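You operate a simulated robot arm through the tools that you are given. There is no shell and no other tool.

Carry out the task below with a simulated two-armed robot. There is one attempt and no reset: what you move stays moved.

TASK
Lower the tower mast to the yellow band and pin it there.
Fine: wind with the blue lever at DOWN, where the winch's brake holds the load; put it back to UP. Where these are worked on the way, their far stop is far enough and under half their travel is too little: blue lever.

The check looks at the end state, three seconds after you hand in, the way a careful person would. Anything else that was tipped, shoved, dropped, spilled or broken makes it a failure.

THE ROBOT
Two 7-joint arms with fingered hands on one trunk that stands fixed in place. Base frame: the origin is at the foot of the trunk, x ahead of it, y to its left, z up. Units: mm, degrees, N and s.
The left shoulder is at [31, 215, 1097], the right one opposite. With the tool pointing down near the work surface each hand reaches from about 100 to 620 mm from the base axis, measured 20 degrees to its own side. Payload 3.6 kg a hand.
The TCP of each hand is the grasp point between the finger pads, 22 mm short of the fingertips. In the tool frame z runs along the fingers and y along their closing line. The gripper opens to 132 mm; its body begins 60 mm behind the TCP. The gripper is a hand of 4 fingers: y runs from the thumb to the fingers, the wrist lies at [0, 0, -203] in the tool frame.
Orientation is that of the tool frame in the base frame, as a unit quaternion [x, y, z, w]. With the fingers straight down and closing along the base's y, the tool's x points along the base's -x, its y along +y and its z along -z.

THE INTERFACE
- The arms move only by the tool step_arm. It takes "left_deltas", "right_deltas" or both (then of equal length, played together; a hand with none holds still); each is a list that holds one entry, the list of rows, each a list of 6 numbers: the shift along the tool's x, y, z in units of 50 mm (1.0 is 50 mm), then the turn, a rotation vector about the tool's x, y, z in units of 8 degrees (1.0 is 8 degrees). In form: [[[tx, ty, tz, wx, wy, wz], ...]]. A call has 1 to 20 rows; each row shifts and turns the commanded pose from where the row before left it, along the tool's axes as they then stand. A call with a number of a shift or a turn outside -1 to 1 is refused whole. Each row takes 0.2 s and may step no farther than 50 mm and 8.6 degrees from the row before; otherwise, the whole call is refused. Where a pose cannot be reached the arm comes as near as it can. A force on the tool above 40 N (or 10 N above the force at the start of the call, whichever is more), or a blocked arm, ends the call early, and 0.2 s more pass. In this call time passes only in rows, and 0.2 s behind the last. It gives the time, the measured TCP pose, the force on the tool (base axes), the opening and the grip force at its end, in the units of the frame above (readings bear some noise), with the torque about the TCP (base axes, N m) and any sound that the robot's microphone picked up, and new pictures: "show" is both (left out), scene, wrist or none (wrist: the cameras of the hands that moved).
- Cameras (640 x 400 px; columns grow to the right, rows downward): "scene" is now at [152.3, 42.9, 1050.9]; the picture's right is [0.51, -0.86, -0.00], its down [0.06, 0.03, -1.00] and it looks along [0.86, 0.51, 0.07] (base axes); focal length 214 px, centre (320, 200). "left" rides on the left gripper at [-53, -53, -84] in its tool frame; the picture's right is [0.71, -0.71, 0.00], its down [0.53, 0.53, -0.67] and it looks along [0.47, 0.47, 0.74] (tool axes); focal length 247 px, centre (320, 200). "right" rides on the right gripper at [53, -53, -84] in its tool frame; the picture's right is [0.71, 0.71, 0.00], its down [-0.53, 0.53, -0.67] and it looks along [-0.47, 0.47, 0.74] (tool axes); focal length 247 px, centre (320, 200). There is no depth. A picture from a camera that has moved, and an enlarged one, comes with that camera's place and axes in the base frame and with its lens.
- lift_body(by): moves the trunk up (or, below 0, down) by that many mm; the arms and the scene camera ride with it, the base frame stays. It gives what a move gives, with no picture.
- finger_targets(finger1, finger2, finger3, thumb_bend, hand): sets how far each is bent, from 0 (flat) to 1 (curled in); at 0.3 the hand is open as for a grip, at 0.7 the pads meet at the TCP. One left out holds its place. A second passes; each finger stops where it meets its share of the squeeze, and holds until it gets a number again. It is the only way to open and close the hand. It gives what a move gives, with no picture; readings hold the bend of each and the force on the fingers (four entries, about 0 where the hand has none), thumb and palm.
- pan_tilt(pan, tilt): turns the head with the scene camera to pan (to the left, within 60 degrees either way) and tilt (down, from -29 to 69), counted from straight ahead of the robot (the tilt from the chest, where the trunk bows). It gives what a move gives, and a new picture of the scene camera.
- inspect(camera, box): a new picture of the part [left, top, right, bottom] of that camera's present view, enlarged. It takes no simulated time.
- sign_off(): hands the job in; it is judged then, once.

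Nothing tells you positions but the pictures and the camera data. Unless the task says otherwise, let go and move clear before handing in.

The tools are called by a JSON object that holds its "method" and its "body". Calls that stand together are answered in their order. step_arm: Moves the arms, as the interface text tells. Its arguments: {"type":"object","properties":{"left_deltas":{"type":"array","items":{"type":"array","items":{"type":"array","items":{"type":"number"}}}},"right_deltas":{"type":"array","items":{"type":"array","items":{"type":"array","items":{"type":"number"}}}},"show":{"type":"string","enum":["both","scene","wrist","none"]}},"required":[]} The other tools are called the same way: lift_body (by) moves the trunk up or down; finger_targets (finger1, finger2, finger3, thumb_bend, hand) moves the fingers one by one; pan_tilt (pan, tilt) turns the head that bears the scene camera; inspect (camera, box) takes an enlarged picture of a part of a camera's view; sign_off () hands the job in.

At the start:

```text
t: 0.0
left_ee_pos: [308.1, 363.3, 1225.8]
left_tcp_rot: [0.001, 1.0, 0.0, 0.0]
left_ft_force: [0.8, -0.9, 0.2]
left_torque: [-0.01, -0.04, -0.03]
left_opening: 131.9
left_finger_force: 0.0
left_shape: jaw
left_bend: [0.3, 0.3, 0.3, 0.3]
left_finger forces: [0.0, 0.1, 0.1, 0.0, 0.1, 0.0]
right_ee_pos: [416.2, 42.2, 1219.3]
right_tcp_rot: [0.0, 1.0, 0.0, -0.001]
right_ft_force: [0.2, -0.3, -0.3]
right_torque: [-0.02, 0.0, -0.01]
right_opening: 132.0
right_finger_force: 0.1
right_shape: jaw
right_bend: [0.3, 0.3, 0.3, 0.3]
right_finger forces: [0.1, 0.0, 0.0, 0.0, 0.0, 0.0]
trunk travel left (down, up): [-375.0, 301.0]
head pan, tilt (commanded): [30.9, -3.8]
```

scene: 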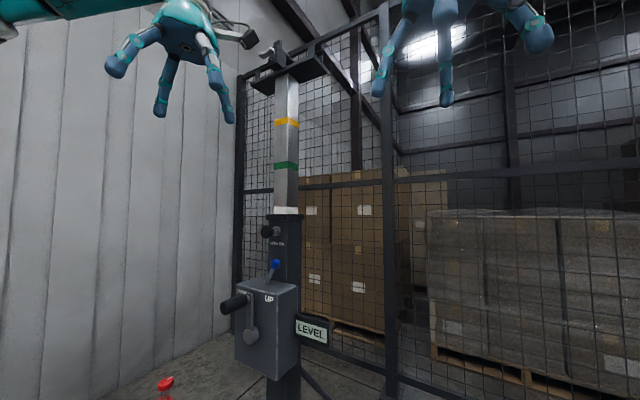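
right: 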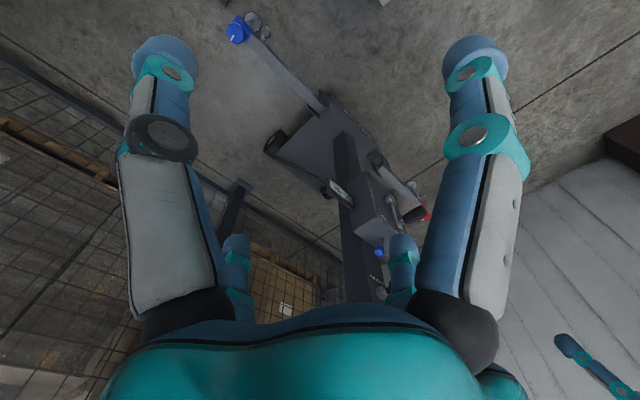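
left: 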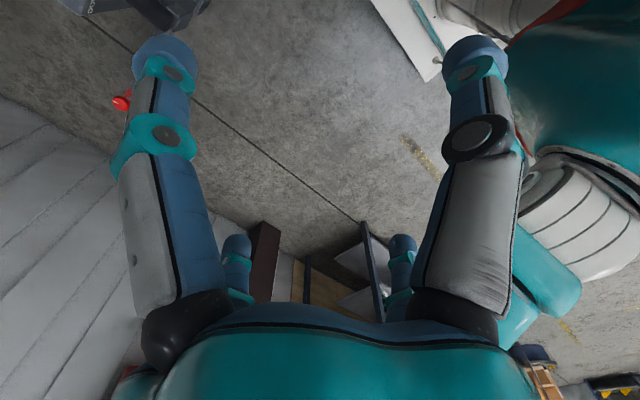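

I see a mast with a yellow and a green band, standing in an outer tube, with a winch box (crank handle, blue lever marked UP) and something like a pin knob near the tube's top. I'll look closer before moving.

{"method": "inspect", "body": {"camera": "scene", "box": [210, 200, 350, 400]}}

{"method": "inspect", "body": {"camera": "scene", "box": [230, 30, 350, 230]}}

{"method": "inspect", "body": {"camera": "scene", "box": [225, 210, 325, 300]}}

{"method": "inspect", "body": {"camera": "right", "box": [220, 0, 440, 310]}}

```text
2.00 times, centred on (280, 300) of scene
camera zoom: at [152.3, 42.9, 1050.9], right [0.51, -0.86, 0.0], down [0.06, 0.03, -1.0], along [0.86, 0.51, 0.07], focal length 429 px, centre (400, 0)
```

zoom: 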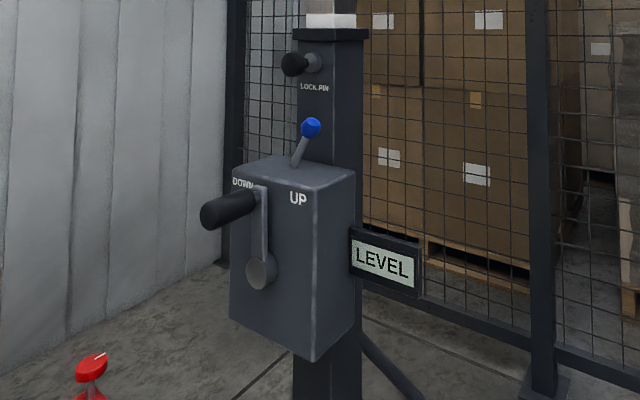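

```text
2.00 times, centred on (290, 130) of scene
camera zoom: at [152.3, 42.9, 1050.9], right [0.51, -0.86, 0.0], down [0.06, 0.03, -1.0], along [0.86, 0.51, 0.07], focal length 429 px, centre (380, 340)
```

zoom: 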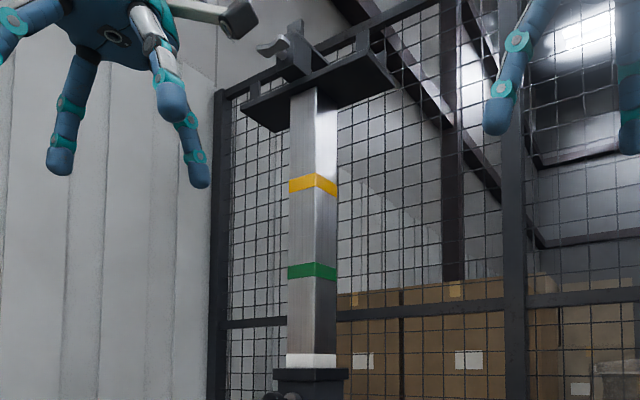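

```text
4.44 times, centred on (275, 255) of scene
camera zoom: at [152.3, 42.9, 1050.9], right [0.51, -0.86, 0.0], down [0.06, 0.03, -1.0], along [0.86, 0.51, 0.07], focal length 953 px, centre (520, -44)
```

zoom: 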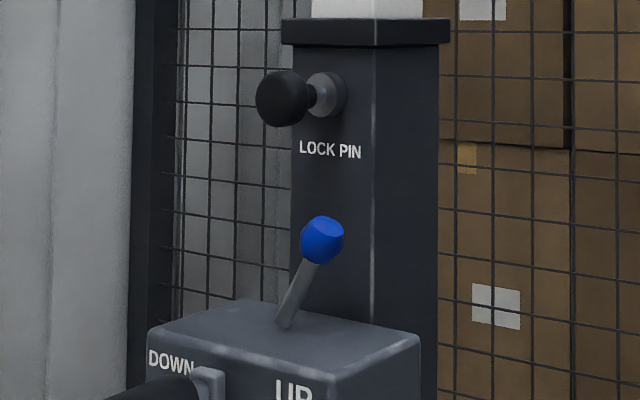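

```text
1.29 times, centred on (330, 155) of right
camera zoom: at [362.9, -10.1, 1304.6], right [-0.71, 0.71, 0.0], down [0.53, 0.53, 0.67], along [0.47, 0.47, -0.74], focal length 319 px, centre (307, 258)
```

zoom: 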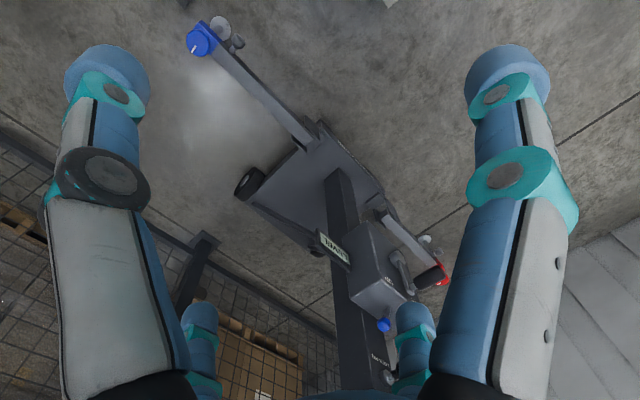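

The box, lever, crank and lock pin face the robot (normal along -x). By triangulation the lever ball is near [624,469,917], the crank handle near [480–545,487,838], and the pin knob near [603,485,1001]. I'll turn the head to centre on the mast and look for more detail.

{"method": "pan_tilt", "body": {"pan": 42, "tilt": 14}}

{"method": "inspect", "body": {"camera": "scene", "box": [240, 180, 380, 280]}}

{"method": "inspect", "body": {"camera": "scene", "box": [240, 0, 400, 180]}}

```text
t: 0.8
left_ee_pos: [308.5, 363.3, 1226.1]
left_tcp_rot: [0.0, 1.0, 0.001, -0.001]
left_ft_force: [-0.1, -1.4, -1.1]
left_torque: [0.02, -0.03, 0.0]
left_opening: 132.0
left_finger_force: 0.1
left_shape: jaw
left_bend: [0.3, 0.3, 0.3, 0.3]
left_finger forces: [0.0, 0.0, 0.1, 0.0, 0.0, 0.0]
right_ee_pos: [417.3, 42.3, 1219.6]
right_tcp_rot: [0.0, 1.0, 0.001, 0.0]
right_ft_force: [0.2, -0.1, -0.4]
right_torque: [-0.03, -0.01, 0.0]
right_opening: 131.9
right_finger_force: 0.1
right_shape: jaw
right_bend: [0.3, 0.3, 0.3, 0.3]
right_finger forces: [0.0, 0.0, 0.0, 0.1, 0.0, 0.0]
trunk travel left (down, up): [-375.0, 301.0]
head pan, tilt (commanded): [42.0, 14.0]
camera scene: at [146.1, 60.0, 1022.6], right [0.67, -0.74, 0.0], down [-0.18, -0.16, -0.97], along [0.72, 0.65, -0.24], focal length 214 px, centre (320, 200)
```

scene: 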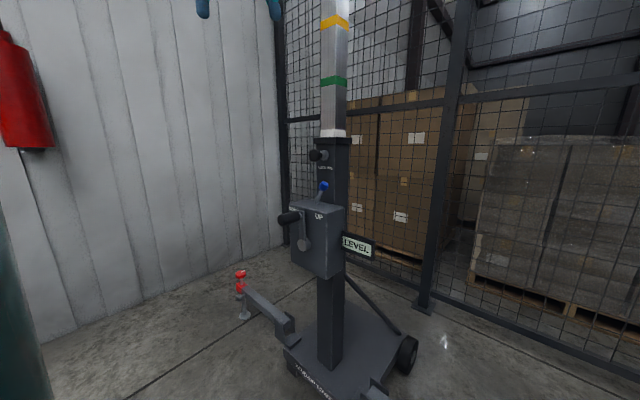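

```text
4.00 times, centred on (310, 230) of scene
camera zoom: at [146.1, 60.0, 1022.6], right [0.67, -0.74, 0.0], down [-0.18, -0.16, -0.97], along [0.72, 0.65, -0.24], focal length 858 px, centre (360, 80)
```

zoom: 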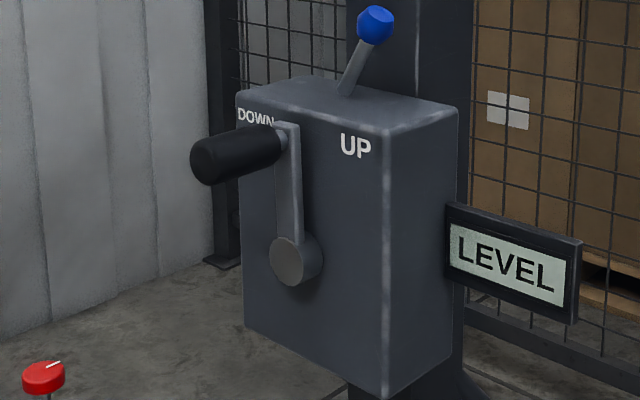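

```text
2.22 times, centred on (320, 90) of scene
camera zoom: at [146.1, 60.0, 1022.6], right [0.67, -0.74, 0.0], down [-0.18, -0.16, -0.97], along [0.72, 0.65, -0.24], focal length 477 px, centre (320, 444)
```

zoom: 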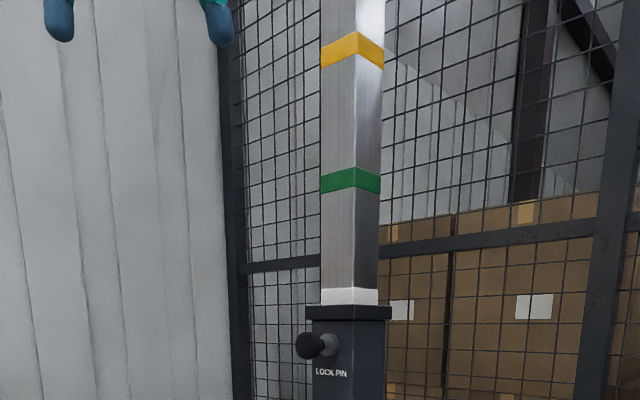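

The work area in front of the mast is clear, and the lever leans to UP. I'll swing the left hand to point forward (pitched 15° down) at a staging pose in front of the tower.

{"method": "step_arm", "body": {"left_deltas": [[[-0.244, 0.074, 0.592, 0, -0.9375, 0], [-0.164, 0.074, 0.619, 0, -0.9375, 0], [-0.083, 0.074, 0.635, 0, -0.9375, 0], [0.002, 0.074, 0.64, 0, -0.9375, 0], [0.085, 0.074, 0.635, 0, -0.9375, 0], [0.168, 0.074, 0.618, 0, -0.9375, 0], [0.246, 0.074, 0.592, 0, -0.9375, 0], [0.32, 0.074, 0.554, 0, -0.9375, 0], [0.391, 0.074, 0.507, 0, -0.9375, 0], [0.454, 0.074, 0.452, 0, -0.9375, 0]]], "show": "both"}}

```text
t: 3.0
left_ee_pos: [421.1, 446.6, 1012.0]
left_tcp_rot: [-0.066, 0.85, 0.044, 0.521]
left_ft_force: [-0.3, 0.6, -1.1]
left_torque: [-0.04, -0.04, -0.04]
left_opening: 131.7
left_finger_force: 0.0
left_shape: jaw
left_bend: [0.3, 0.3, 0.3, 0.3]
left_finger forces: [0.0, 0.0, 0.0, 0.0, 0.0, 0.0]
left hand out of reach, approached as far as the arm can: row 6, 7, 8, 9, 10
right_ee_pos: [415.7, 46.8, 1218.7]
right_tcp_rot: [-0.001, 1.0, -0.003, 0.0]
right_ft_force: [0.5, 0.1, 0.2]
right_torque: [-0.08, -0.05, 0.01]
right_opening: 131.7
right_finger_force: 0.0
right_shape: jaw
right_bend: [0.3, 0.3, 0.3, 0.3]
right_finger forces: [0.1, 0.0, 0.1, 0.0, 0.1, 0.0]
trunk travel left (down, up): [-375.0, 301.0]
head pan, tilt (commanded): [42.0, 14.0]
camera scene: at [145.5, 63.5, 1022.3], right [0.67, -0.74, 0.0], down [-0.18, -0.17, -0.97], along [0.72, 0.65, -0.24], focal length 214 px, centre (320, 200)
camera left: at [380.2, 385.4, 1097.4], right [-0.21, -0.74, -0.63], down [-0.91, 0.39, -0.16], along [0.37, 0.54, -0.76], focal length 247 px, centre (320, 200)
```

scene: 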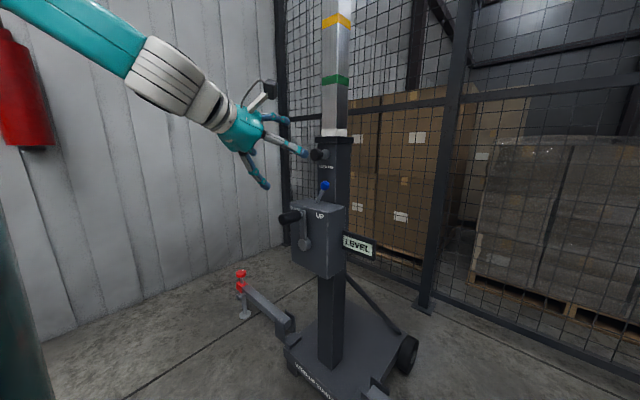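
left: 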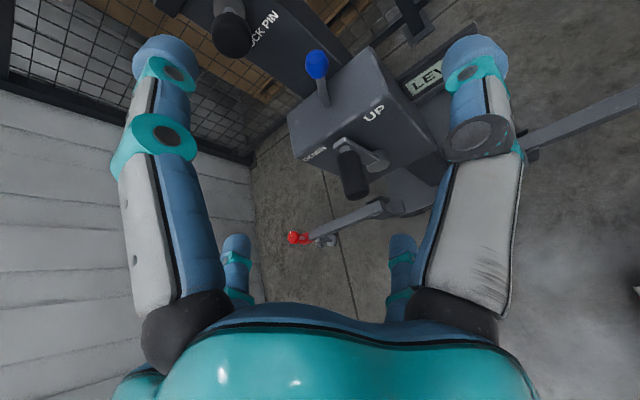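

The left hand came close to the staging pose but hit a reach limit with the wrist too near the body. I'll shift it forward a bit (still clear of knob and crank) and see how the commanded pose behaves.

{"method": "step_arm", "body": {"left_deltas": [[[-0.104, 0, 0.386, 0, 0, 0], [-0.104, 0, 0.386, 0, 0, 0], [-0.104, 0, 0.386, 0, 0, 0], [-0.104, 0, 0.386, 0, 0, 0]]], "show": "both"}}

```text
t: 4.0
left_ee_pos: [499.8, 456.0, 997.3]
left_tcp_rot: [-0.065, 0.85, 0.045, 0.521]
left_ft_force: [-0.4, -0.5, -0.1]
left_torque: [-0.01, -0.02, -0.01]
left_opening: 132.1
left_finger_force: 0.1
left_shape: jaw
left_bend: [0.3, 0.3, 0.3, 0.3]
left_finger forces: [0.1, 0.0, 0.1, 0.0, 0.0, 0.0]
right_ee_pos: [416.7, 42.6, 1220.6]
right_tcp_rot: [0.0, 1.0, 0.0, 0.0]
right_ft_force: [0.4, 0.3, -0.1]
right_torque: [0.0, 0.02, 0.01]
right_opening: 131.7
right_finger_force: 0.0
right_shape: jaw
right_bend: [0.3, 0.3, 0.3, 0.3]
right_finger forces: [0.0, 0.1, 0.0, 0.1, 0.0, 0.0]
trunk travel left (down, up): [-375.0, 301.0]
head pan, tilt (commanded): [42.0, 14.0]
camera scene: at [146.4, 60.2, 1022.5], right [0.67, -0.74, 0.0], down [-0.18, -0.16, -0.97], along [0.72, 0.65, -0.24], focal length 214 px, centre (320, 200)
camera left: at [458.6, 394.1, 1082.7], right [-0.21, -0.74, -0.64], down [-0.91, 0.39, -0.16], along [0.37, 0.55, -0.75], focal length 247 px, centre (320, 200)
```

scene: 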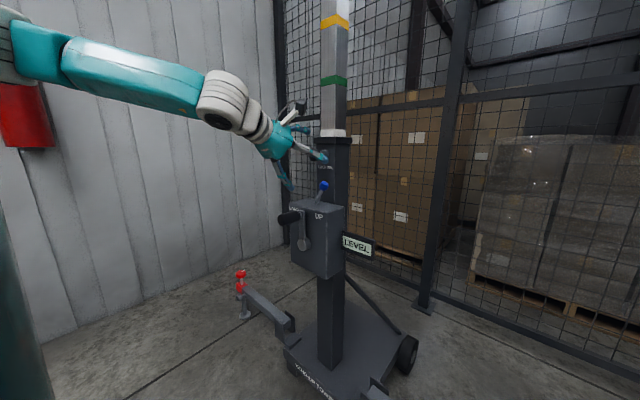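
left: 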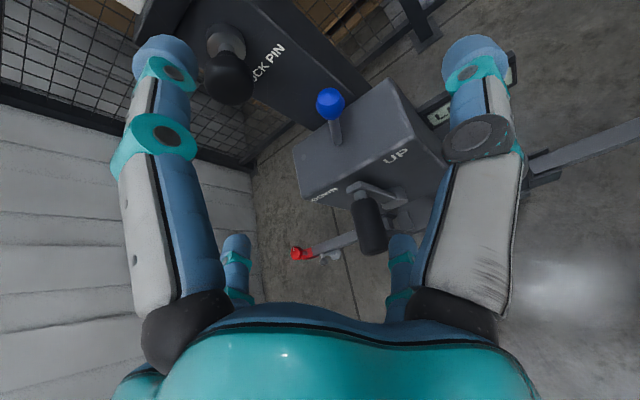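

Now the hand sits in front of the tower with the camera looking down at lever, crank and pin. I'll enlarge both views to refine positions.

{"method": "inspect", "body": {"camera": "left", "box": [180, 0, 500, 200]}}

{"method": "inspect", "body": {"camera": "left", "box": [260, 60, 480, 260]}}

{"method": "inspect", "body": {"camera": "scene", "box": [270, 130, 380, 290]}}

```text
2.00 times, centred on (340, 100) of left
camera zoom: at [458.6, 394.1, 1082.7], right [-0.21, -0.74, -0.64], down [-0.91, 0.39, -0.16], along [0.37, 0.55, -0.75], focal length 494 px, centre (280, 400)
```

zoom: 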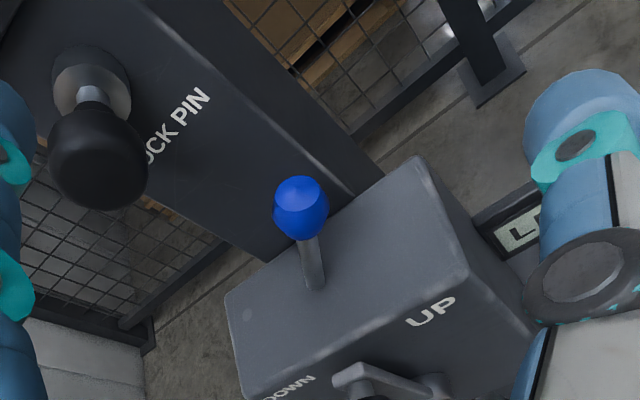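

```text
2.00 times, centred on (370, 160) of left
camera zoom: at [458.6, 394.1, 1082.7], right [-0.21, -0.74, -0.64], down [-0.91, 0.39, -0.16], along [0.37, 0.55, -0.75], focal length 494 px, centre (220, 280)
```

zoom: 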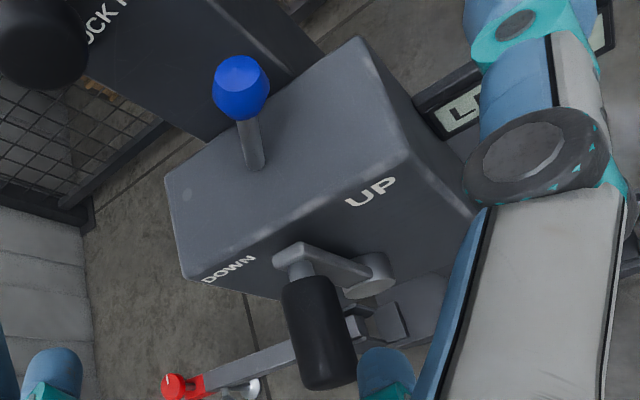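

```text
2.50 times, centred on (325, 210) of scene
camera zoom: at [146.4, 60.2, 1022.5], right [0.67, -0.74, 0.0], down [-0.18, -0.16, -0.97], along [0.72, 0.65, -0.24], focal length 536 px, centre (308, 175)
```

zoom: 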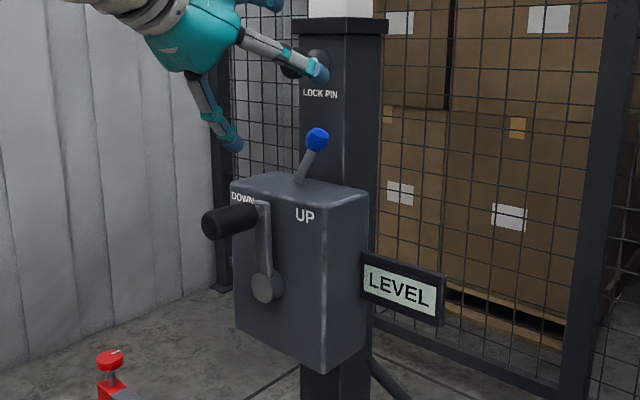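

Refined positions: box front x≈594, y 439–602, top z≈837; lever pivot [639,522,837], ball [639,488,904]; crank hub [~570,520,722], handle x 496–557 at [y 520, z 828]; pin knob [635,520,997]. Next I close the left fingers to use them as a pusher, then orient it.

{"method": "finger_targets", "body": {"hand": "left", "finger1": 0.7, "finger2": 0.7, "finger3": 0.7, "thumb_bend": 0.7}}

{"method": "step_arm", "body": {"left_deltas": [[[0.115, -0.303, 0.459, 0.362, -0.542, 0.113], [0.115, -0.303, 0.459, 0.362, -0.542, 0.113], [0.115, -0.303, 0.459, 0.362, -0.542, 0.113]]], "show": "both"}}

```text
t: 5.0
left_ee_pos: [499.7, 456.4, 997.7]
left_tcp_rot: [-0.065, 0.85, 0.046, 0.521]
left_ft_force: [-0.9, -0.4, 0.1]
left_torque: [0.0, 0.0, 0.02]
left_opening: 0.0
left_finger_force: 0.1
left_shape: fingers
left_bend: [0.69, 0.69, 0.69, 0.69]
left_finger forces: [0.1, 0.1, 0.1, 0.1, 0.0, 0.1]
right_ee_pos: [416.9, 41.6, 1219.6]
right_tcp_rot: [0.001, 1.0, -0.001, -0.001]
right_ft_force: [0.2, 0.3, -0.5]
right_torque: [0.0, -0.03, -0.05]
right_opening: 131.8
right_finger_force: 0.1
right_shape: jaw
right_bend: [0.3, 0.3, 0.3, 0.3]
right_finger forces: [0.0, 0.1, 0.0, 0.0, 0.0, 0.0]
trunk travel left (down, up): [-375.0, 301.0]
head pan, tilt (commanded): [42.0, 14.0]
```

```text
t: 5.8
left_ee_pos: [559.0, 419.3, 952.0]
left_tcp_rot: [0.001, 0.788, 0.002, 0.616]
left_ft_force: [-0.9, -0.3, -0.5]
left_torque: [-0.01, 0.01, 0.0]
left_opening: 0.2
left_finger_force: 0.0
left_shape: fingers
left_bend: [0.69, 0.69, 0.69, 0.69]
left_finger forces: [0.0, 0.0, 0.1, 0.0, 0.0, 0.1]
right_ee_pos: [418.1, 43.1, 1219.1]
right_tcp_rot: [0.001, 1.0, 0.0, -0.001]
right_ft_force: [-0.3, 1.3, -0.4]
right_torque: [-0.01, 0.0, 0.0]
right_opening: 131.9
right_finger_force: 0.0
right_shape: jaw
right_bend: [0.3, 0.3, 0.3, 0.3]
right_finger forces: [0.1, 0.0, 0.1, 0.0, 0.0, 0.0]
trunk travel left (down, up): [-375.0, 301.0]
head pan, tilt (commanded): [42.0, 14.0]
camera scene: at [146.6, 59.7, 1022.5], right [0.67, -0.74, 0.0], down [-0.18, -0.16, -0.97], along [0.72, 0.65, -0.24], focal length 214 px, centre (320, 200)
camera left: at [491.6, 363.7, 1024.6], right [-0.17, -0.7, -0.69], down [-0.78, 0.53, -0.35], along [0.61, 0.48, -0.64], focal length 247 px, centre (320, 200)
```

scene: 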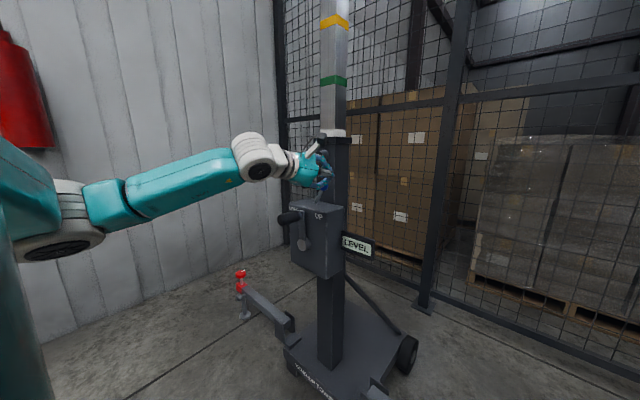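
left: 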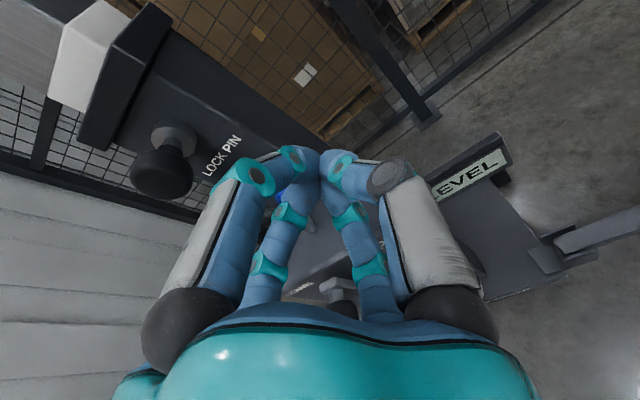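

Orientation is as wanted. I'll bring the closed fingertips to the right side of the lever ball, without touching it yet.

{"method": "step_arm", "body": {"left_deltas": [[[0.205, 0.08, 0.525, 0, 0, 0], [0.205, 0.08, 0.525, 0, 0, 0], [0.205, 0.08, 0.525, 0, 0, 0]]], "show": "both"}}

{"method": "inspect", "body": {"camera": "scene", "box": [270, 130, 380, 230]}}

{"method": "inspect", "body": {"camera": "left", "box": [180, 80, 440, 280]}}

```text
t: 6.6
left_ee_pos: [629.2, 430.2, 906.2]
left_tcp_rot: [0.001, 0.787, 0.0, 0.617]
left_ft_force: [0.2, 0.0, -0.7]
left_torque: [0.05, 0.0, 0.0]
left_opening: 0.0
left_finger_force: 0.1
left_shape: fingers
left_bend: [0.69, 0.69, 0.69, 0.69]
left_finger forces: [0.0, 0.0, 0.0, 0.0, 0.1, 0.1]
right_ee_pos: [416.5, 42.6, 1219.0]
right_tcp_rot: [0.0, 1.0, 0.0, -0.001]
right_ft_force: [-0.2, -0.5, -0.1]
right_torque: [0.01, -0.01, -0.01]
right_opening: 131.8
right_finger_force: 0.1
right_shape: jaw
right_bend: [0.3, 0.3, 0.3, 0.3]
right_finger forces: [0.1, 0.0, 0.0, 0.0, 0.0, 0.0]
trunk travel left (down, up): [-375.0, 301.0]
head pan, tilt (commanded): [42.0, 14.0]
camera scene: at [146.6, 60.1, 1022.5], right [0.67, -0.74, 0.0], down [-0.18, -0.16, -0.97], along [0.72, 0.65, -0.24], focal length 214 px, centre (320, 200)
camera left: at [561.7, 375.2, 977.8], right [-0.17, -0.71, -0.69], down [-0.78, 0.53, -0.35], along [0.61, 0.47, -0.64], focal length 247 px, centre (320, 200)
```

scene: 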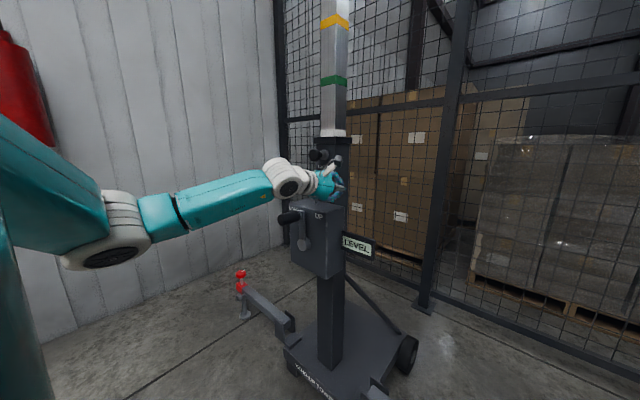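
left: 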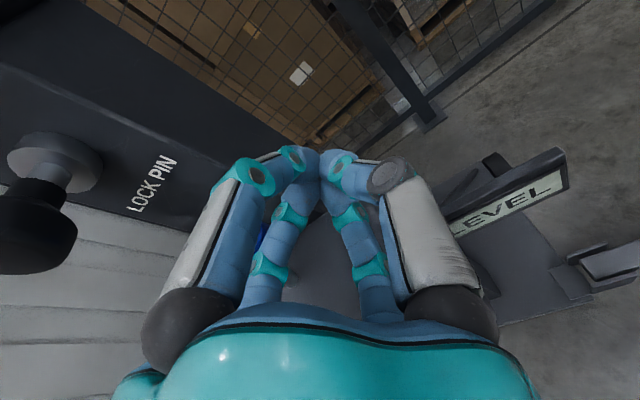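

```text
4.00 times, centred on (325, 180) of scene
camera zoom: at [146.6, 60.1, 1022.5], right [0.67, -0.74, 0.0], down [-0.18, -0.16, -0.97], along [0.72, 0.65, -0.24], focal length 858 px, centre (300, 280)
```

zoom: 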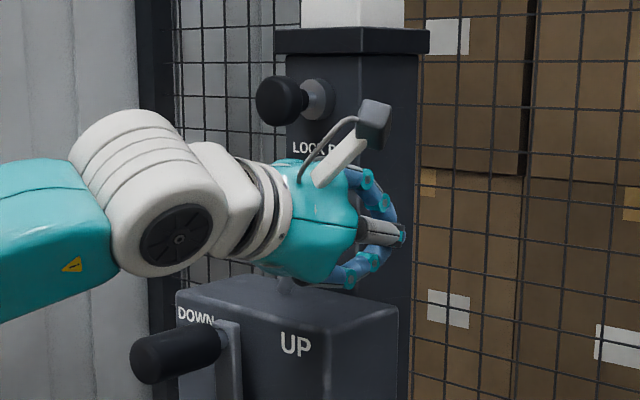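

```text
2.00 times, centred on (310, 180) of left
camera zoom: at [561.7, 375.2, 977.8], right [-0.17, -0.71, -0.69], down [-0.78, 0.53, -0.35], along [0.61, 0.47, -0.64], focal length 494 px, centre (340, 240)
```

zoom: 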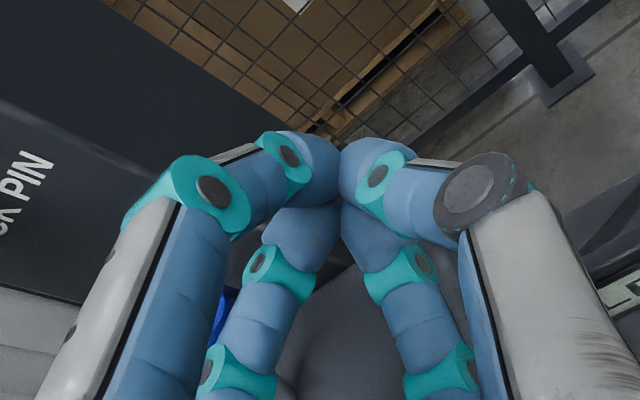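

The hand's knuckles bulge vertically close to both the box top and the pin knob, so I'll roll the hand 45° so its fingers sit diagonally. That makes a slimmer profile and leaves a groove that will push the ball.

{"method": "step_arm", "body": {"left_deltas": [[[0, 0, 0, 0, 0, 0.9375], [0, 0, 0, 0, 0, 0.9375], [0, 0, 0, 0, 0, 0.9375], [0, 0, 0, 0, 0, 0.9375], [0, 0, 0, 0, 0, 0.9375], [0, 0, 0, 0, 0, 0.9375]]], "show": "both"}}

{"method": "inspect", "body": {"camera": "scene", "box": [270, 130, 380, 230]}}

```text
t: 8.0
left_ee_pos: [628.4, 430.8, 905.0]
left_tcp_rot: [0.303, 0.727, 0.237, 0.569]
left_ft_force: [0.2, -0.6, 0.4]
left_torque: [0.0, 0.02, -0.01]
left_opening: 0.1
left_finger_force: 0.1
left_shape: fingers
left_bend: [0.69, 0.69, 0.69, 0.69]
left_finger forces: [0.0, 0.1, 0.1, 0.1, 0.1, 0.1]
right_ee_pos: [417.8, 41.9, 1220.0]
right_tcp_rot: [0.001, 1.0, 0.0, 0.0]
right_ft_force: [0.0, -1.0, 0.5]
right_torque: [0.0, -0.01, -0.01]
right_opening: 131.7
right_finger_force: 0.0
right_shape: jaw
right_bend: [0.3, 0.3, 0.3, 0.3]
right_finger forces: [0.1, 0.0, 0.0, 0.0, 0.0, 0.0]
trunk travel left (down, up): [-375.0, 301.0]
head pan, tilt (commanded): [42.0, 14.0]
camera scene: at [146.1, 60.1, 1022.6], right [0.67, -0.74, 0.0], down [-0.18, -0.16, -0.97], along [0.72, 0.65, -0.24], focal length 214 px, centre (320, 200)
camera left: at [548.0, 354.5, 925.4], right [-0.24, 0.0, -0.97], down [-0.65, 0.74, 0.16], along [0.72, 0.67, -0.18], focal length 247 px, centre (320, 200)
```

scene: 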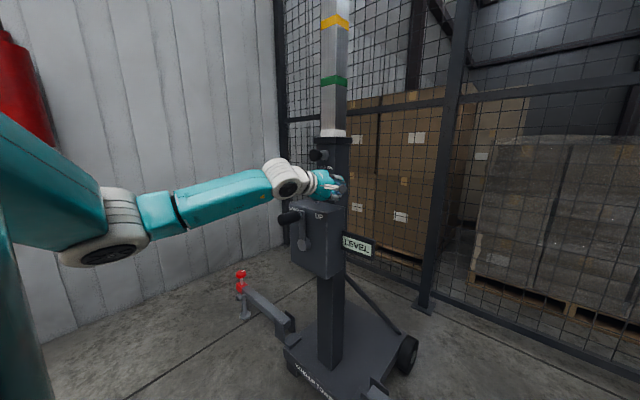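
left: 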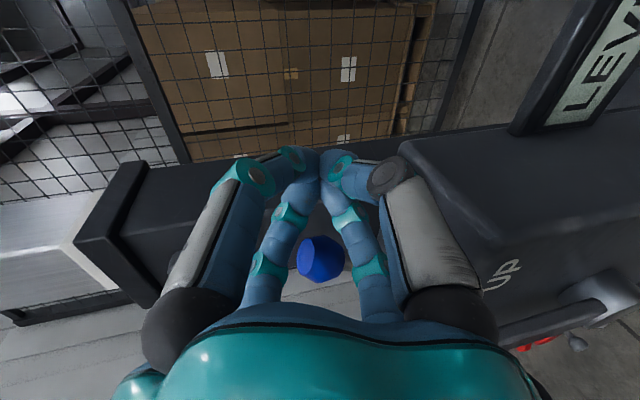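

```text
4.00 times, centred on (325, 180) of scene
camera zoom: at [146.1, 60.1, 1022.6], right [0.67, -0.74, 0.0], down [-0.18, -0.16, -0.97], along [0.72, 0.65, -0.24], focal length 858 px, centre (300, 280)
```

zoom: 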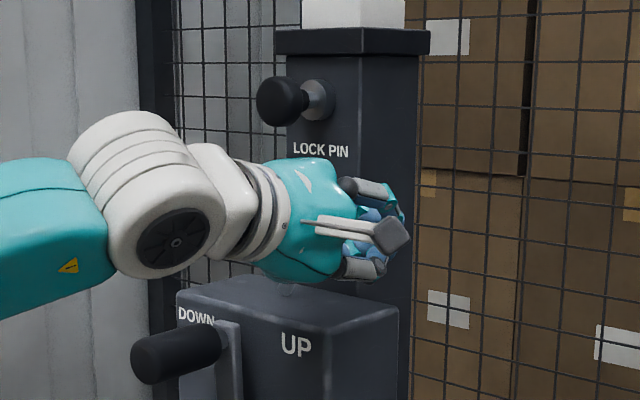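

The ball shows between the two +y fingers at about [636,488,903], so the alignment is good. Now I'll push toward +y (DOWN) in small steps.

{"method": "step_arm", "body": {"left_deltas": [[[0.1414, 0.1414, 0, 0, 0, 0], [0.1414, 0.1414, 0, 0, 0, 0], [0.1414, 0.1414, 0, 0, 0, 0], [0.1414, 0.1414, 0, 0, 0, 0], [0.1414, 0.1414, 0, 0, 0, 0]]], "show": "both"}}

{"method": "inspect", "body": {"camera": "scene", "box": [270, 130, 380, 230]}}

```text
t: 9.2
left_ee_pos: [629.2, 479.2, 911.1]
left_tcp_rot: [0.303, 0.723, 0.239, 0.573]
left_ft_force: [-4.6, -3.6, 15.9]
left_torque: [0.36, -0.17, 0.03]
left_opening: 0.0
left_finger_force: 7.0
left_shape: fingers
left_bend: [0.69, 0.66, 0.69, 0.69]
left_finger forces: [0.1, 14.2, 0.0, 0.1, 0.0, 0.0]
right_ee_pos: [414.1, 41.0, 1220.8]
right_tcp_rot: [0.002, 1.0, 0.001, 0.001]
right_ft_force: [0.4, -0.2, -0.9]
right_torque: [0.0, 0.01, -0.02]
right_opening: 132.0
right_finger_force: 0.2
right_shape: jaw
right_bend: [0.3, 0.3, 0.3, 0.3]
right_finger forces: [0.1, 0.0, 0.0, 0.0, 0.0, 0.0]
trunk travel left (down, up): [-375.0, 301.0]
head pan, tilt (commanded): [42.0, 14.0]
camera scene: at [144.1, 58.8, 1023.2], right [0.67, -0.74, 0.0], down [-0.18, -0.16, -0.97], along [0.72, 0.65, -0.24], focal length 214 px, centre (320, 200)
camera left: at [547.2, 403.1, 930.4], right [-0.23, 0.01, -0.97], down [-0.65, 0.74, 0.16], along [0.73, 0.67, -0.17], focal length 247 px, centre (320, 200)
```

scene: 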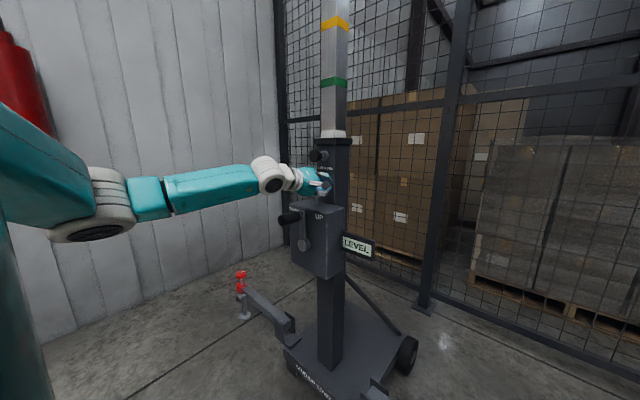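
left: 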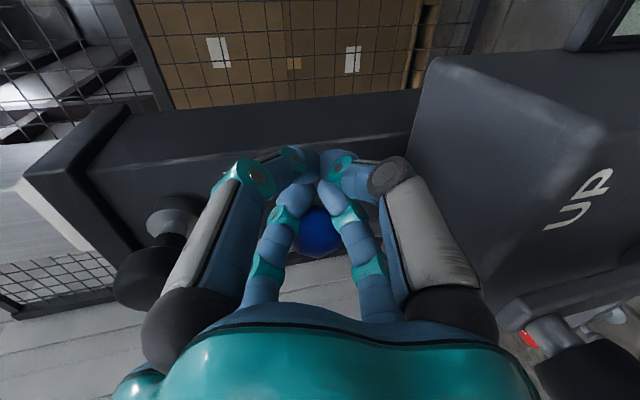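

```text
4.00 times, centred on (325, 180) of scene
camera zoom: at [144.1, 58.8, 1023.2], right [0.67, -0.74, 0.0], down [-0.18, -0.16, -0.97], along [0.72, 0.65, -0.24], focal length 858 px, centre (300, 280)
```

zoom: 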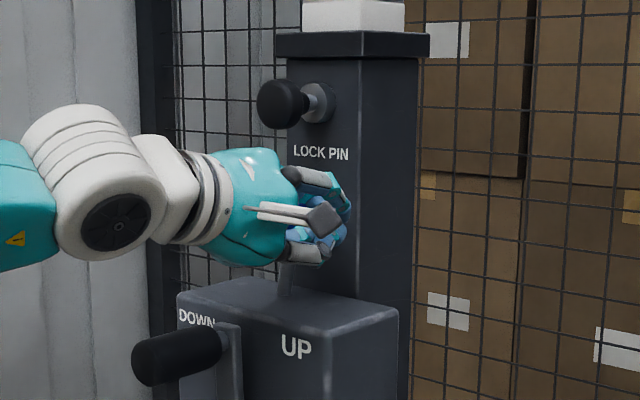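

The ball sits in the finger groove and the lever is moving (now near its mid-travel) with modest force. I'll continue pushing to the DOWN stop.

{"method": "step_arm", "body": {"left_deltas": [[[0.086, 0.196, -0.02, 0, 0, 0], [0.1414, 0.1414, 0, 0, 0, 0], [0.1414, 0.1414, 0, 0, 0, 0], [0.1414, 0.1414, 0, 0, 0, 0], [0.1414, 0.1414, 0, 0, 0, 0]]], "show": "both"}}

{"method": "inspect", "body": {"camera": "scene", "box": [270, 130, 380, 230]}}

```text
t: 10.4
left_ee_pos: [629.4, 525.8, 907.6]
left_tcp_rot: [0.303, 0.728, 0.233, 0.569]
left_ft_force: [-9.2, -22.6, -8.6]
left_torque: [-0.41, 0.1, 0.12]
left_opening: 0.0
left_finger_force: 13.7
left_shape: fingers
left_bend: [0.69, 0.68, 0.7, 0.69]
left_finger forces: [0.0, 0.0, 27.1, 0.1, 0.1, 0.1]
right_ee_pos: [416.9, 40.2, 1220.1]
right_tcp_rot: [0.001, 1.0, 0.001, 0.0]
right_ft_force: [-1.2, -0.7, 1.2]
right_torque: [0.0, 0.0, -0.01]
right_opening: 131.8
right_finger_force: 0.1
right_shape: jaw
right_bend: [0.3, 0.3, 0.3, 0.3]
right_finger forces: [0.0, 0.1, 0.0, 0.0, 0.1, 0.1]
trunk travel left (down, up): [-375.0, 301.0]
head pan, tilt (commanded): [42.0, 14.0]
camera scene: at [145.9, 58.4, 1022.5], right [0.67, -0.74, 0.0], down [-0.18, -0.16, -0.97], along [0.72, 0.65, -0.24], focal length 214 px, centre (320, 200)
camera left: at [547.1, 449.6, 928.2], right [-0.24, 0.0, -0.97], down [-0.64, 0.75, 0.16], along [0.73, 0.66, -0.18], focal length 247 px, centre (320, 200)
```

scene: 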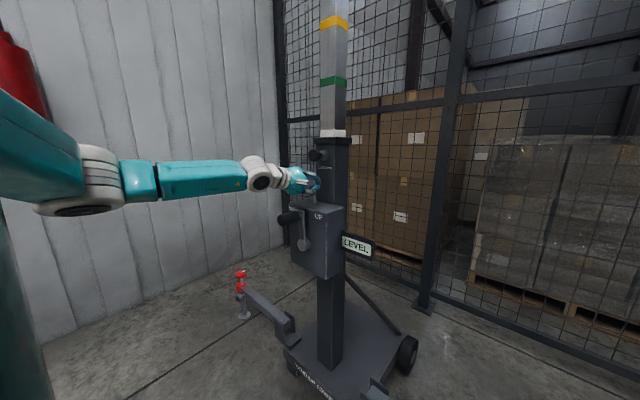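
left: 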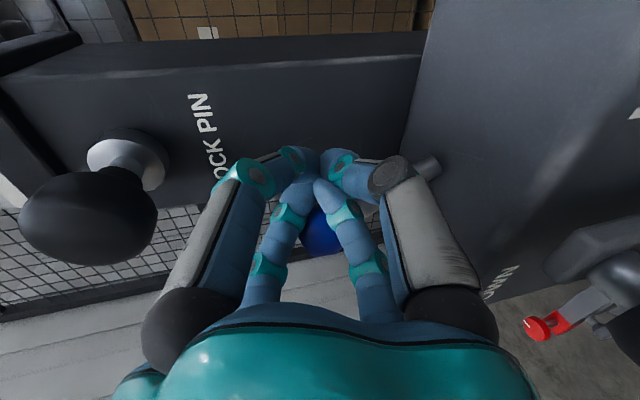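

```text
4.00 times, centred on (325, 180) of scene
camera zoom: at [145.9, 58.4, 1022.5], right [0.67, -0.74, 0.0], down [-0.18, -0.16, -0.97], along [0.72, 0.65, -0.24], focal length 858 px, centre (300, 280)
```

zoom: 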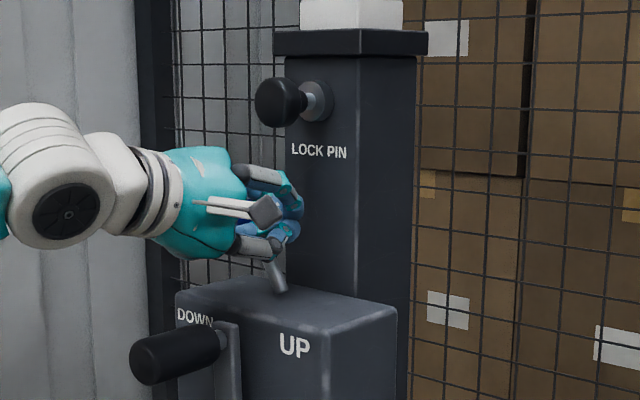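

The lever is leaning to DOWN, near its stop (about 22 N resistance). I'll push a few mm more to be sure it seats.

{"method": "step_arm", "body": {"left_deltas": [[[0.085, 0.085, 0, 0, 0, 0], [0.085, 0.085, 0, 0, 0, 0]]], "show": "wrist"}}

{"method": "inspect", "body": {"camera": "scene", "box": [270, 130, 380, 230]}}

```text
t: 10.8
left_ee_pos: [627.9, 525.1, 906.5]
left_tcp_rot: [0.306, 0.727, 0.227, 0.571]
left_ft_force: [-5.1, -12.2, 0.7]
left_torque: [-0.11, 0.04, 0.04]
left_opening: 0.0
left_finger_force: 7.1
left_shape: fingers
left_bend: [0.68, 0.68, 0.71, 0.69]
left_finger forces: [0.0, 1.4, 12.4, 0.0, 0.1, 0.0]
right_ee_pos: [415.8, 40.9, 1220.8]
right_tcp_rot: [0.0, 1.0, 0.0, 0.0]
right_ft_force: [-0.6, -0.1, 0.0]
right_torque: [-0.02, -0.04, -0.01]
right_opening: 132.0
right_finger_force: 0.1
right_shape: jaw
right_bend: [0.3, 0.3, 0.3, 0.3]
right_finger forces: [0.1, 0.0, 0.0, 0.0, 0.0, 0.0]
trunk travel left (down, up): [-375.0, 301.0]
head pan, tilt (commanded): [42.0, 14.0]
stopped in row 2 (left hand): the force on the tool passed its limit at 42 N (the readings are from after the stop); the commanded pose is now the measured one
camera left: at [546.0, 451.0, 927.6], right [-0.24, -0.01, -0.97], down [-0.63, 0.76, 0.16], along [0.73, 0.65, -0.19], focal length 247 px, centre (320, 200)
```

left: 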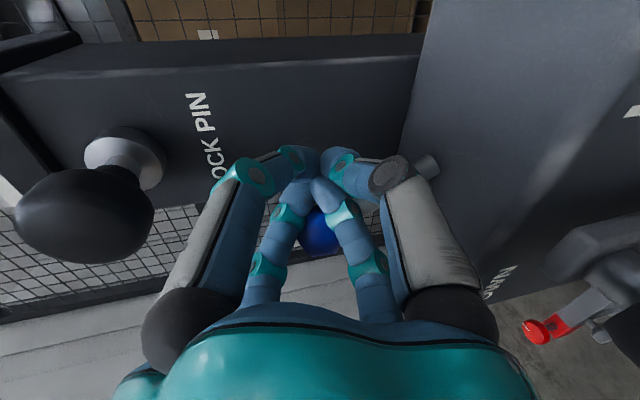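

```text
4.00 times, centred on (325, 180) of scene
camera zoom: at [145.5, 59.8, 1022.9], right [0.67, -0.74, 0.0], down [-0.18, -0.16, -0.97], along [0.72, 0.65, -0.24], focal length 858 px, centre (300, 280)
```

zoom: 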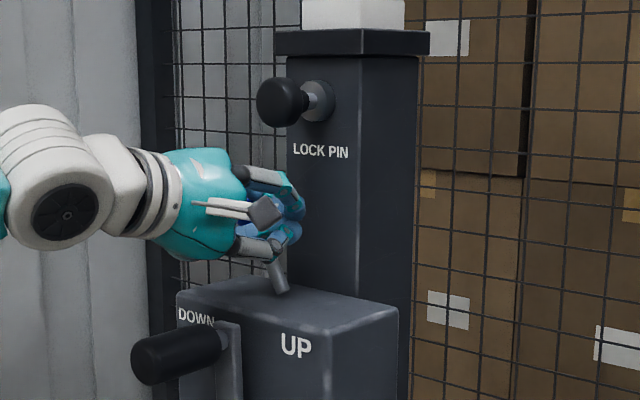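

The lever hit its DOWN stop (force limit tripped at 42 N). I'll back off and check that it stays there, then look at the pin.

{"method": "step_arm", "body": {"left_deltas": [[[-0.14, -0.14, 0, 0, 0, 0], [-0.14, -0.14, 0, 0, 0, 0], [-0.05, -0.05, -0.6, 0, 0, 0], [0, 0, -0.8, 0, 0, 0], [0, 0, -0.8, 0, 0, 0], [0, 0, -0.6, 0, 0, 0]]], "show": "both"}}

{"method": "inspect", "body": {"camera": "scene", "box": [270, 130, 380, 230]}}

```text
t: 12.2
left_ee_pos: [490.7, 506.0, 938.6]
left_tcp_rot: [0.306, 0.728, 0.229, 0.57]
left_ft_force: [-0.5, 0.3, 0.6]
left_torque: [-0.01, -0.02, 0.03]
left_opening: 0.0
left_finger_force: 0.0
left_shape: fingers
left_bend: [0.69, 0.68, 0.7, 0.69]
left_finger forces: [0.0, 0.0, 0.0, 0.1, 0.0, 0.0]
right_ee_pos: [416.0, 42.5, 1221.0]
right_tcp_rot: [0.0, 1.0, 0.0, 0.0]
right_ft_force: [-0.5, -0.1, -0.5]
right_torque: [-0.01, 0.0, -0.01]
right_opening: 131.7
right_finger_force: 0.1
right_shape: jaw
right_bend: [0.3, 0.3, 0.3, 0.3]
right_finger forces: [0.0, 0.0, 0.0, 0.0, 0.0, 0.1]
trunk travel left (down, up): [-375.0, 301.0]
head pan, tilt (commanded): [42.0, 14.0]
camera scene: at [145.6, 60.1, 1022.7], right [0.67, -0.74, 0.0], down [-0.18, -0.16, -0.97], along [0.72, 0.65, -0.24], focal length 214 px, centre (320, 200)
camera left: at [409.4, 430.7, 961.0], right [-0.24, 0.0, -0.97], down [-0.64, 0.75, 0.16], along [0.73, 0.66, -0.19], focal length 247 px, centre (320, 200)
```

scene: 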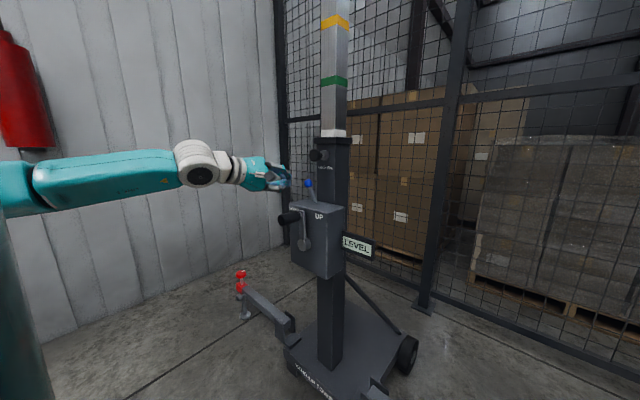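
left: 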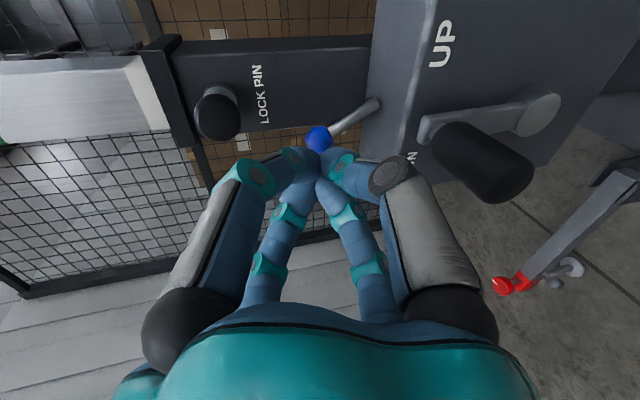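

```text
4.00 times, centred on (325, 180) of scene
camera zoom: at [145.6, 60.1, 1022.7], right [0.67, -0.74, 0.0], down [-0.18, -0.16, -0.97], along [0.72, 0.65, -0.24], focal length 858 px, centre (300, 280)
```

zoom: 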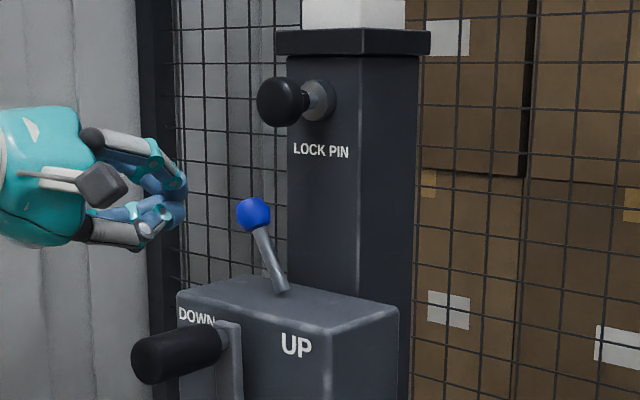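

The lever stays at DOWN on its own. Next I'll partly open the hand, level it, and bring it in front of the LOCK PIN knob (~[635,520,997]).

{"method": "finger_targets", "body": {"hand": "left", "finger1": 0.43, "finger2": 0.43, "finger3": 0.43, "thumb_bend": 0.43}}

{"method": "step_arm", "body": {"left_deltas": [[[0, 0, 0, -0.625, -0.61, 0], [0, 0, 0, -0.625, -0.61, 0], [-0.206, 0.343, 0.462, 0, 0, 0], [-0.206, 0.343, 0.462, 0, 0, 0], [-0.206, 0.343, 0.462, 0, 0, 0]]], "show": "both"}}

{"method": "inspect", "body": {"camera": "scene", "box": [270, 110, 380, 210]}}

```text
t: 13.2
left_ee_pos: [491.6, 507.0, 939.8]
left_tcp_rot: [0.304, 0.728, 0.231, 0.57]
left_ft_force: [0.0, -0.1, 0.4]
left_torque: [0.02, -0.03, 0.03]
left_opening: 56.9
left_finger_force: 0.0
left_shape: fingers
left_bend: [0.43, 0.43, 0.43, 0.43]
left_finger forces: [0.0, 0.0, 0.0, 0.1, 0.1, 0.1]
right_ee_pos: [417.8, 42.3, 1219.6]
right_tcp_rot: [0.0, 1.0, 0.001, 0.0]
right_ft_force: [-0.3, 0.1, 0.1]
right_torque: [0.0, 0.0, -0.01]
right_opening: 132.2
right_finger_force: 0.0
right_shape: jaw
right_bend: [0.3, 0.3, 0.3, 0.3]
right_finger forces: [0.0, 0.1, 0.0, 0.0, 0.1, 0.1]
trunk travel left (down, up): [-375.0, 301.0]
head pan, tilt (commanded): [42.0, 14.0]
```

```text
t: 14.4
left_ee_pos: [563.0, 522.5, 997.7]
left_tcp_rot: [0.271, 0.654, 0.265, 0.654]
left_ft_force: [0.4, -0.5, -0.1]
left_torque: [-0.03, -0.01, 0.0]
left_opening: 57.1
left_finger_force: 0.0
left_shape: fingers
left_bend: [0.43, 0.43, 0.43, 0.43]
left_finger forces: [0.0, 0.0, 0.0, 0.1, 0.0, 0.1]
right_ee_pos: [416.4, 41.6, 1220.5]
right_tcp_rot: [0.001, 1.0, 0.001, -0.001]
right_ft_force: [0.1, -0.9, 1.1]
right_torque: [-0.02, 0.0, 0.02]
right_opening: 131.6
right_finger_force: 0.1
right_shape: jaw
right_bend: [0.3, 0.3, 0.3, 0.3]
right_finger forces: [0.1, 0.1, 0.0, 0.0, 0.0, 0.1]
trunk travel left (down, up): [-375.0, 301.0]
head pan, tilt (commanded): [42.0, 14.0]
camera scene: at [146.4, 60.0, 1022.5], right [0.67, -0.74, 0.0], down [-0.18, -0.16, -0.97], along [0.72, 0.65, -0.24], focal length 214 px, centre (320, 200)
camera left: at [478.3, 446.5, 998.1], right [-0.01, -0.01, -1.0], down [-0.66, 0.75, 0.0], along [0.75, 0.66, -0.01], focal length 247 px, centre (320, 200)
```

scene: 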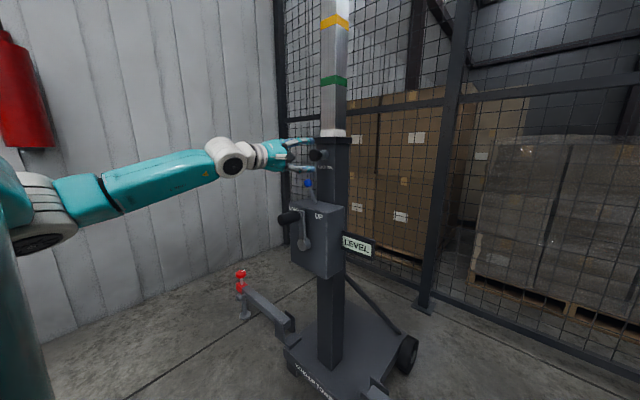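
left: 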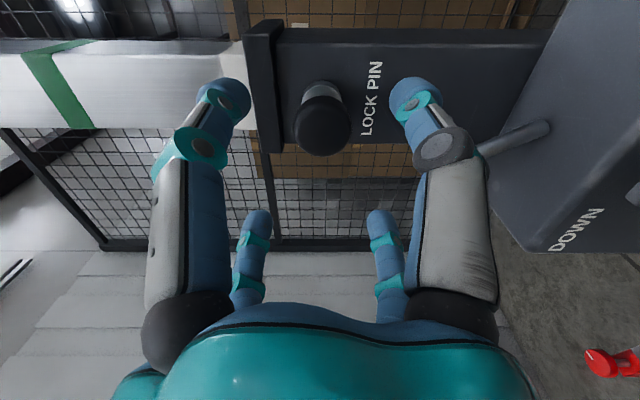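

```text
4.00 times, centred on (325, 160) of scene
camera zoom: at [146.4, 60.0, 1022.5], right [0.67, -0.74, 0.0], down [-0.18, -0.16, -0.97], along [0.72, 0.65, -0.24], focal length 858 px, centre (300, 360)
```

zoom: 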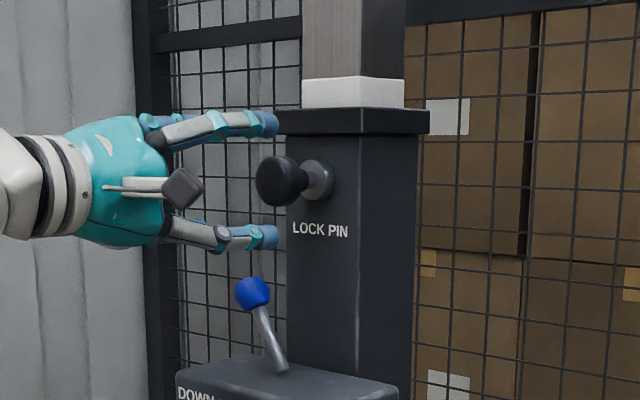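

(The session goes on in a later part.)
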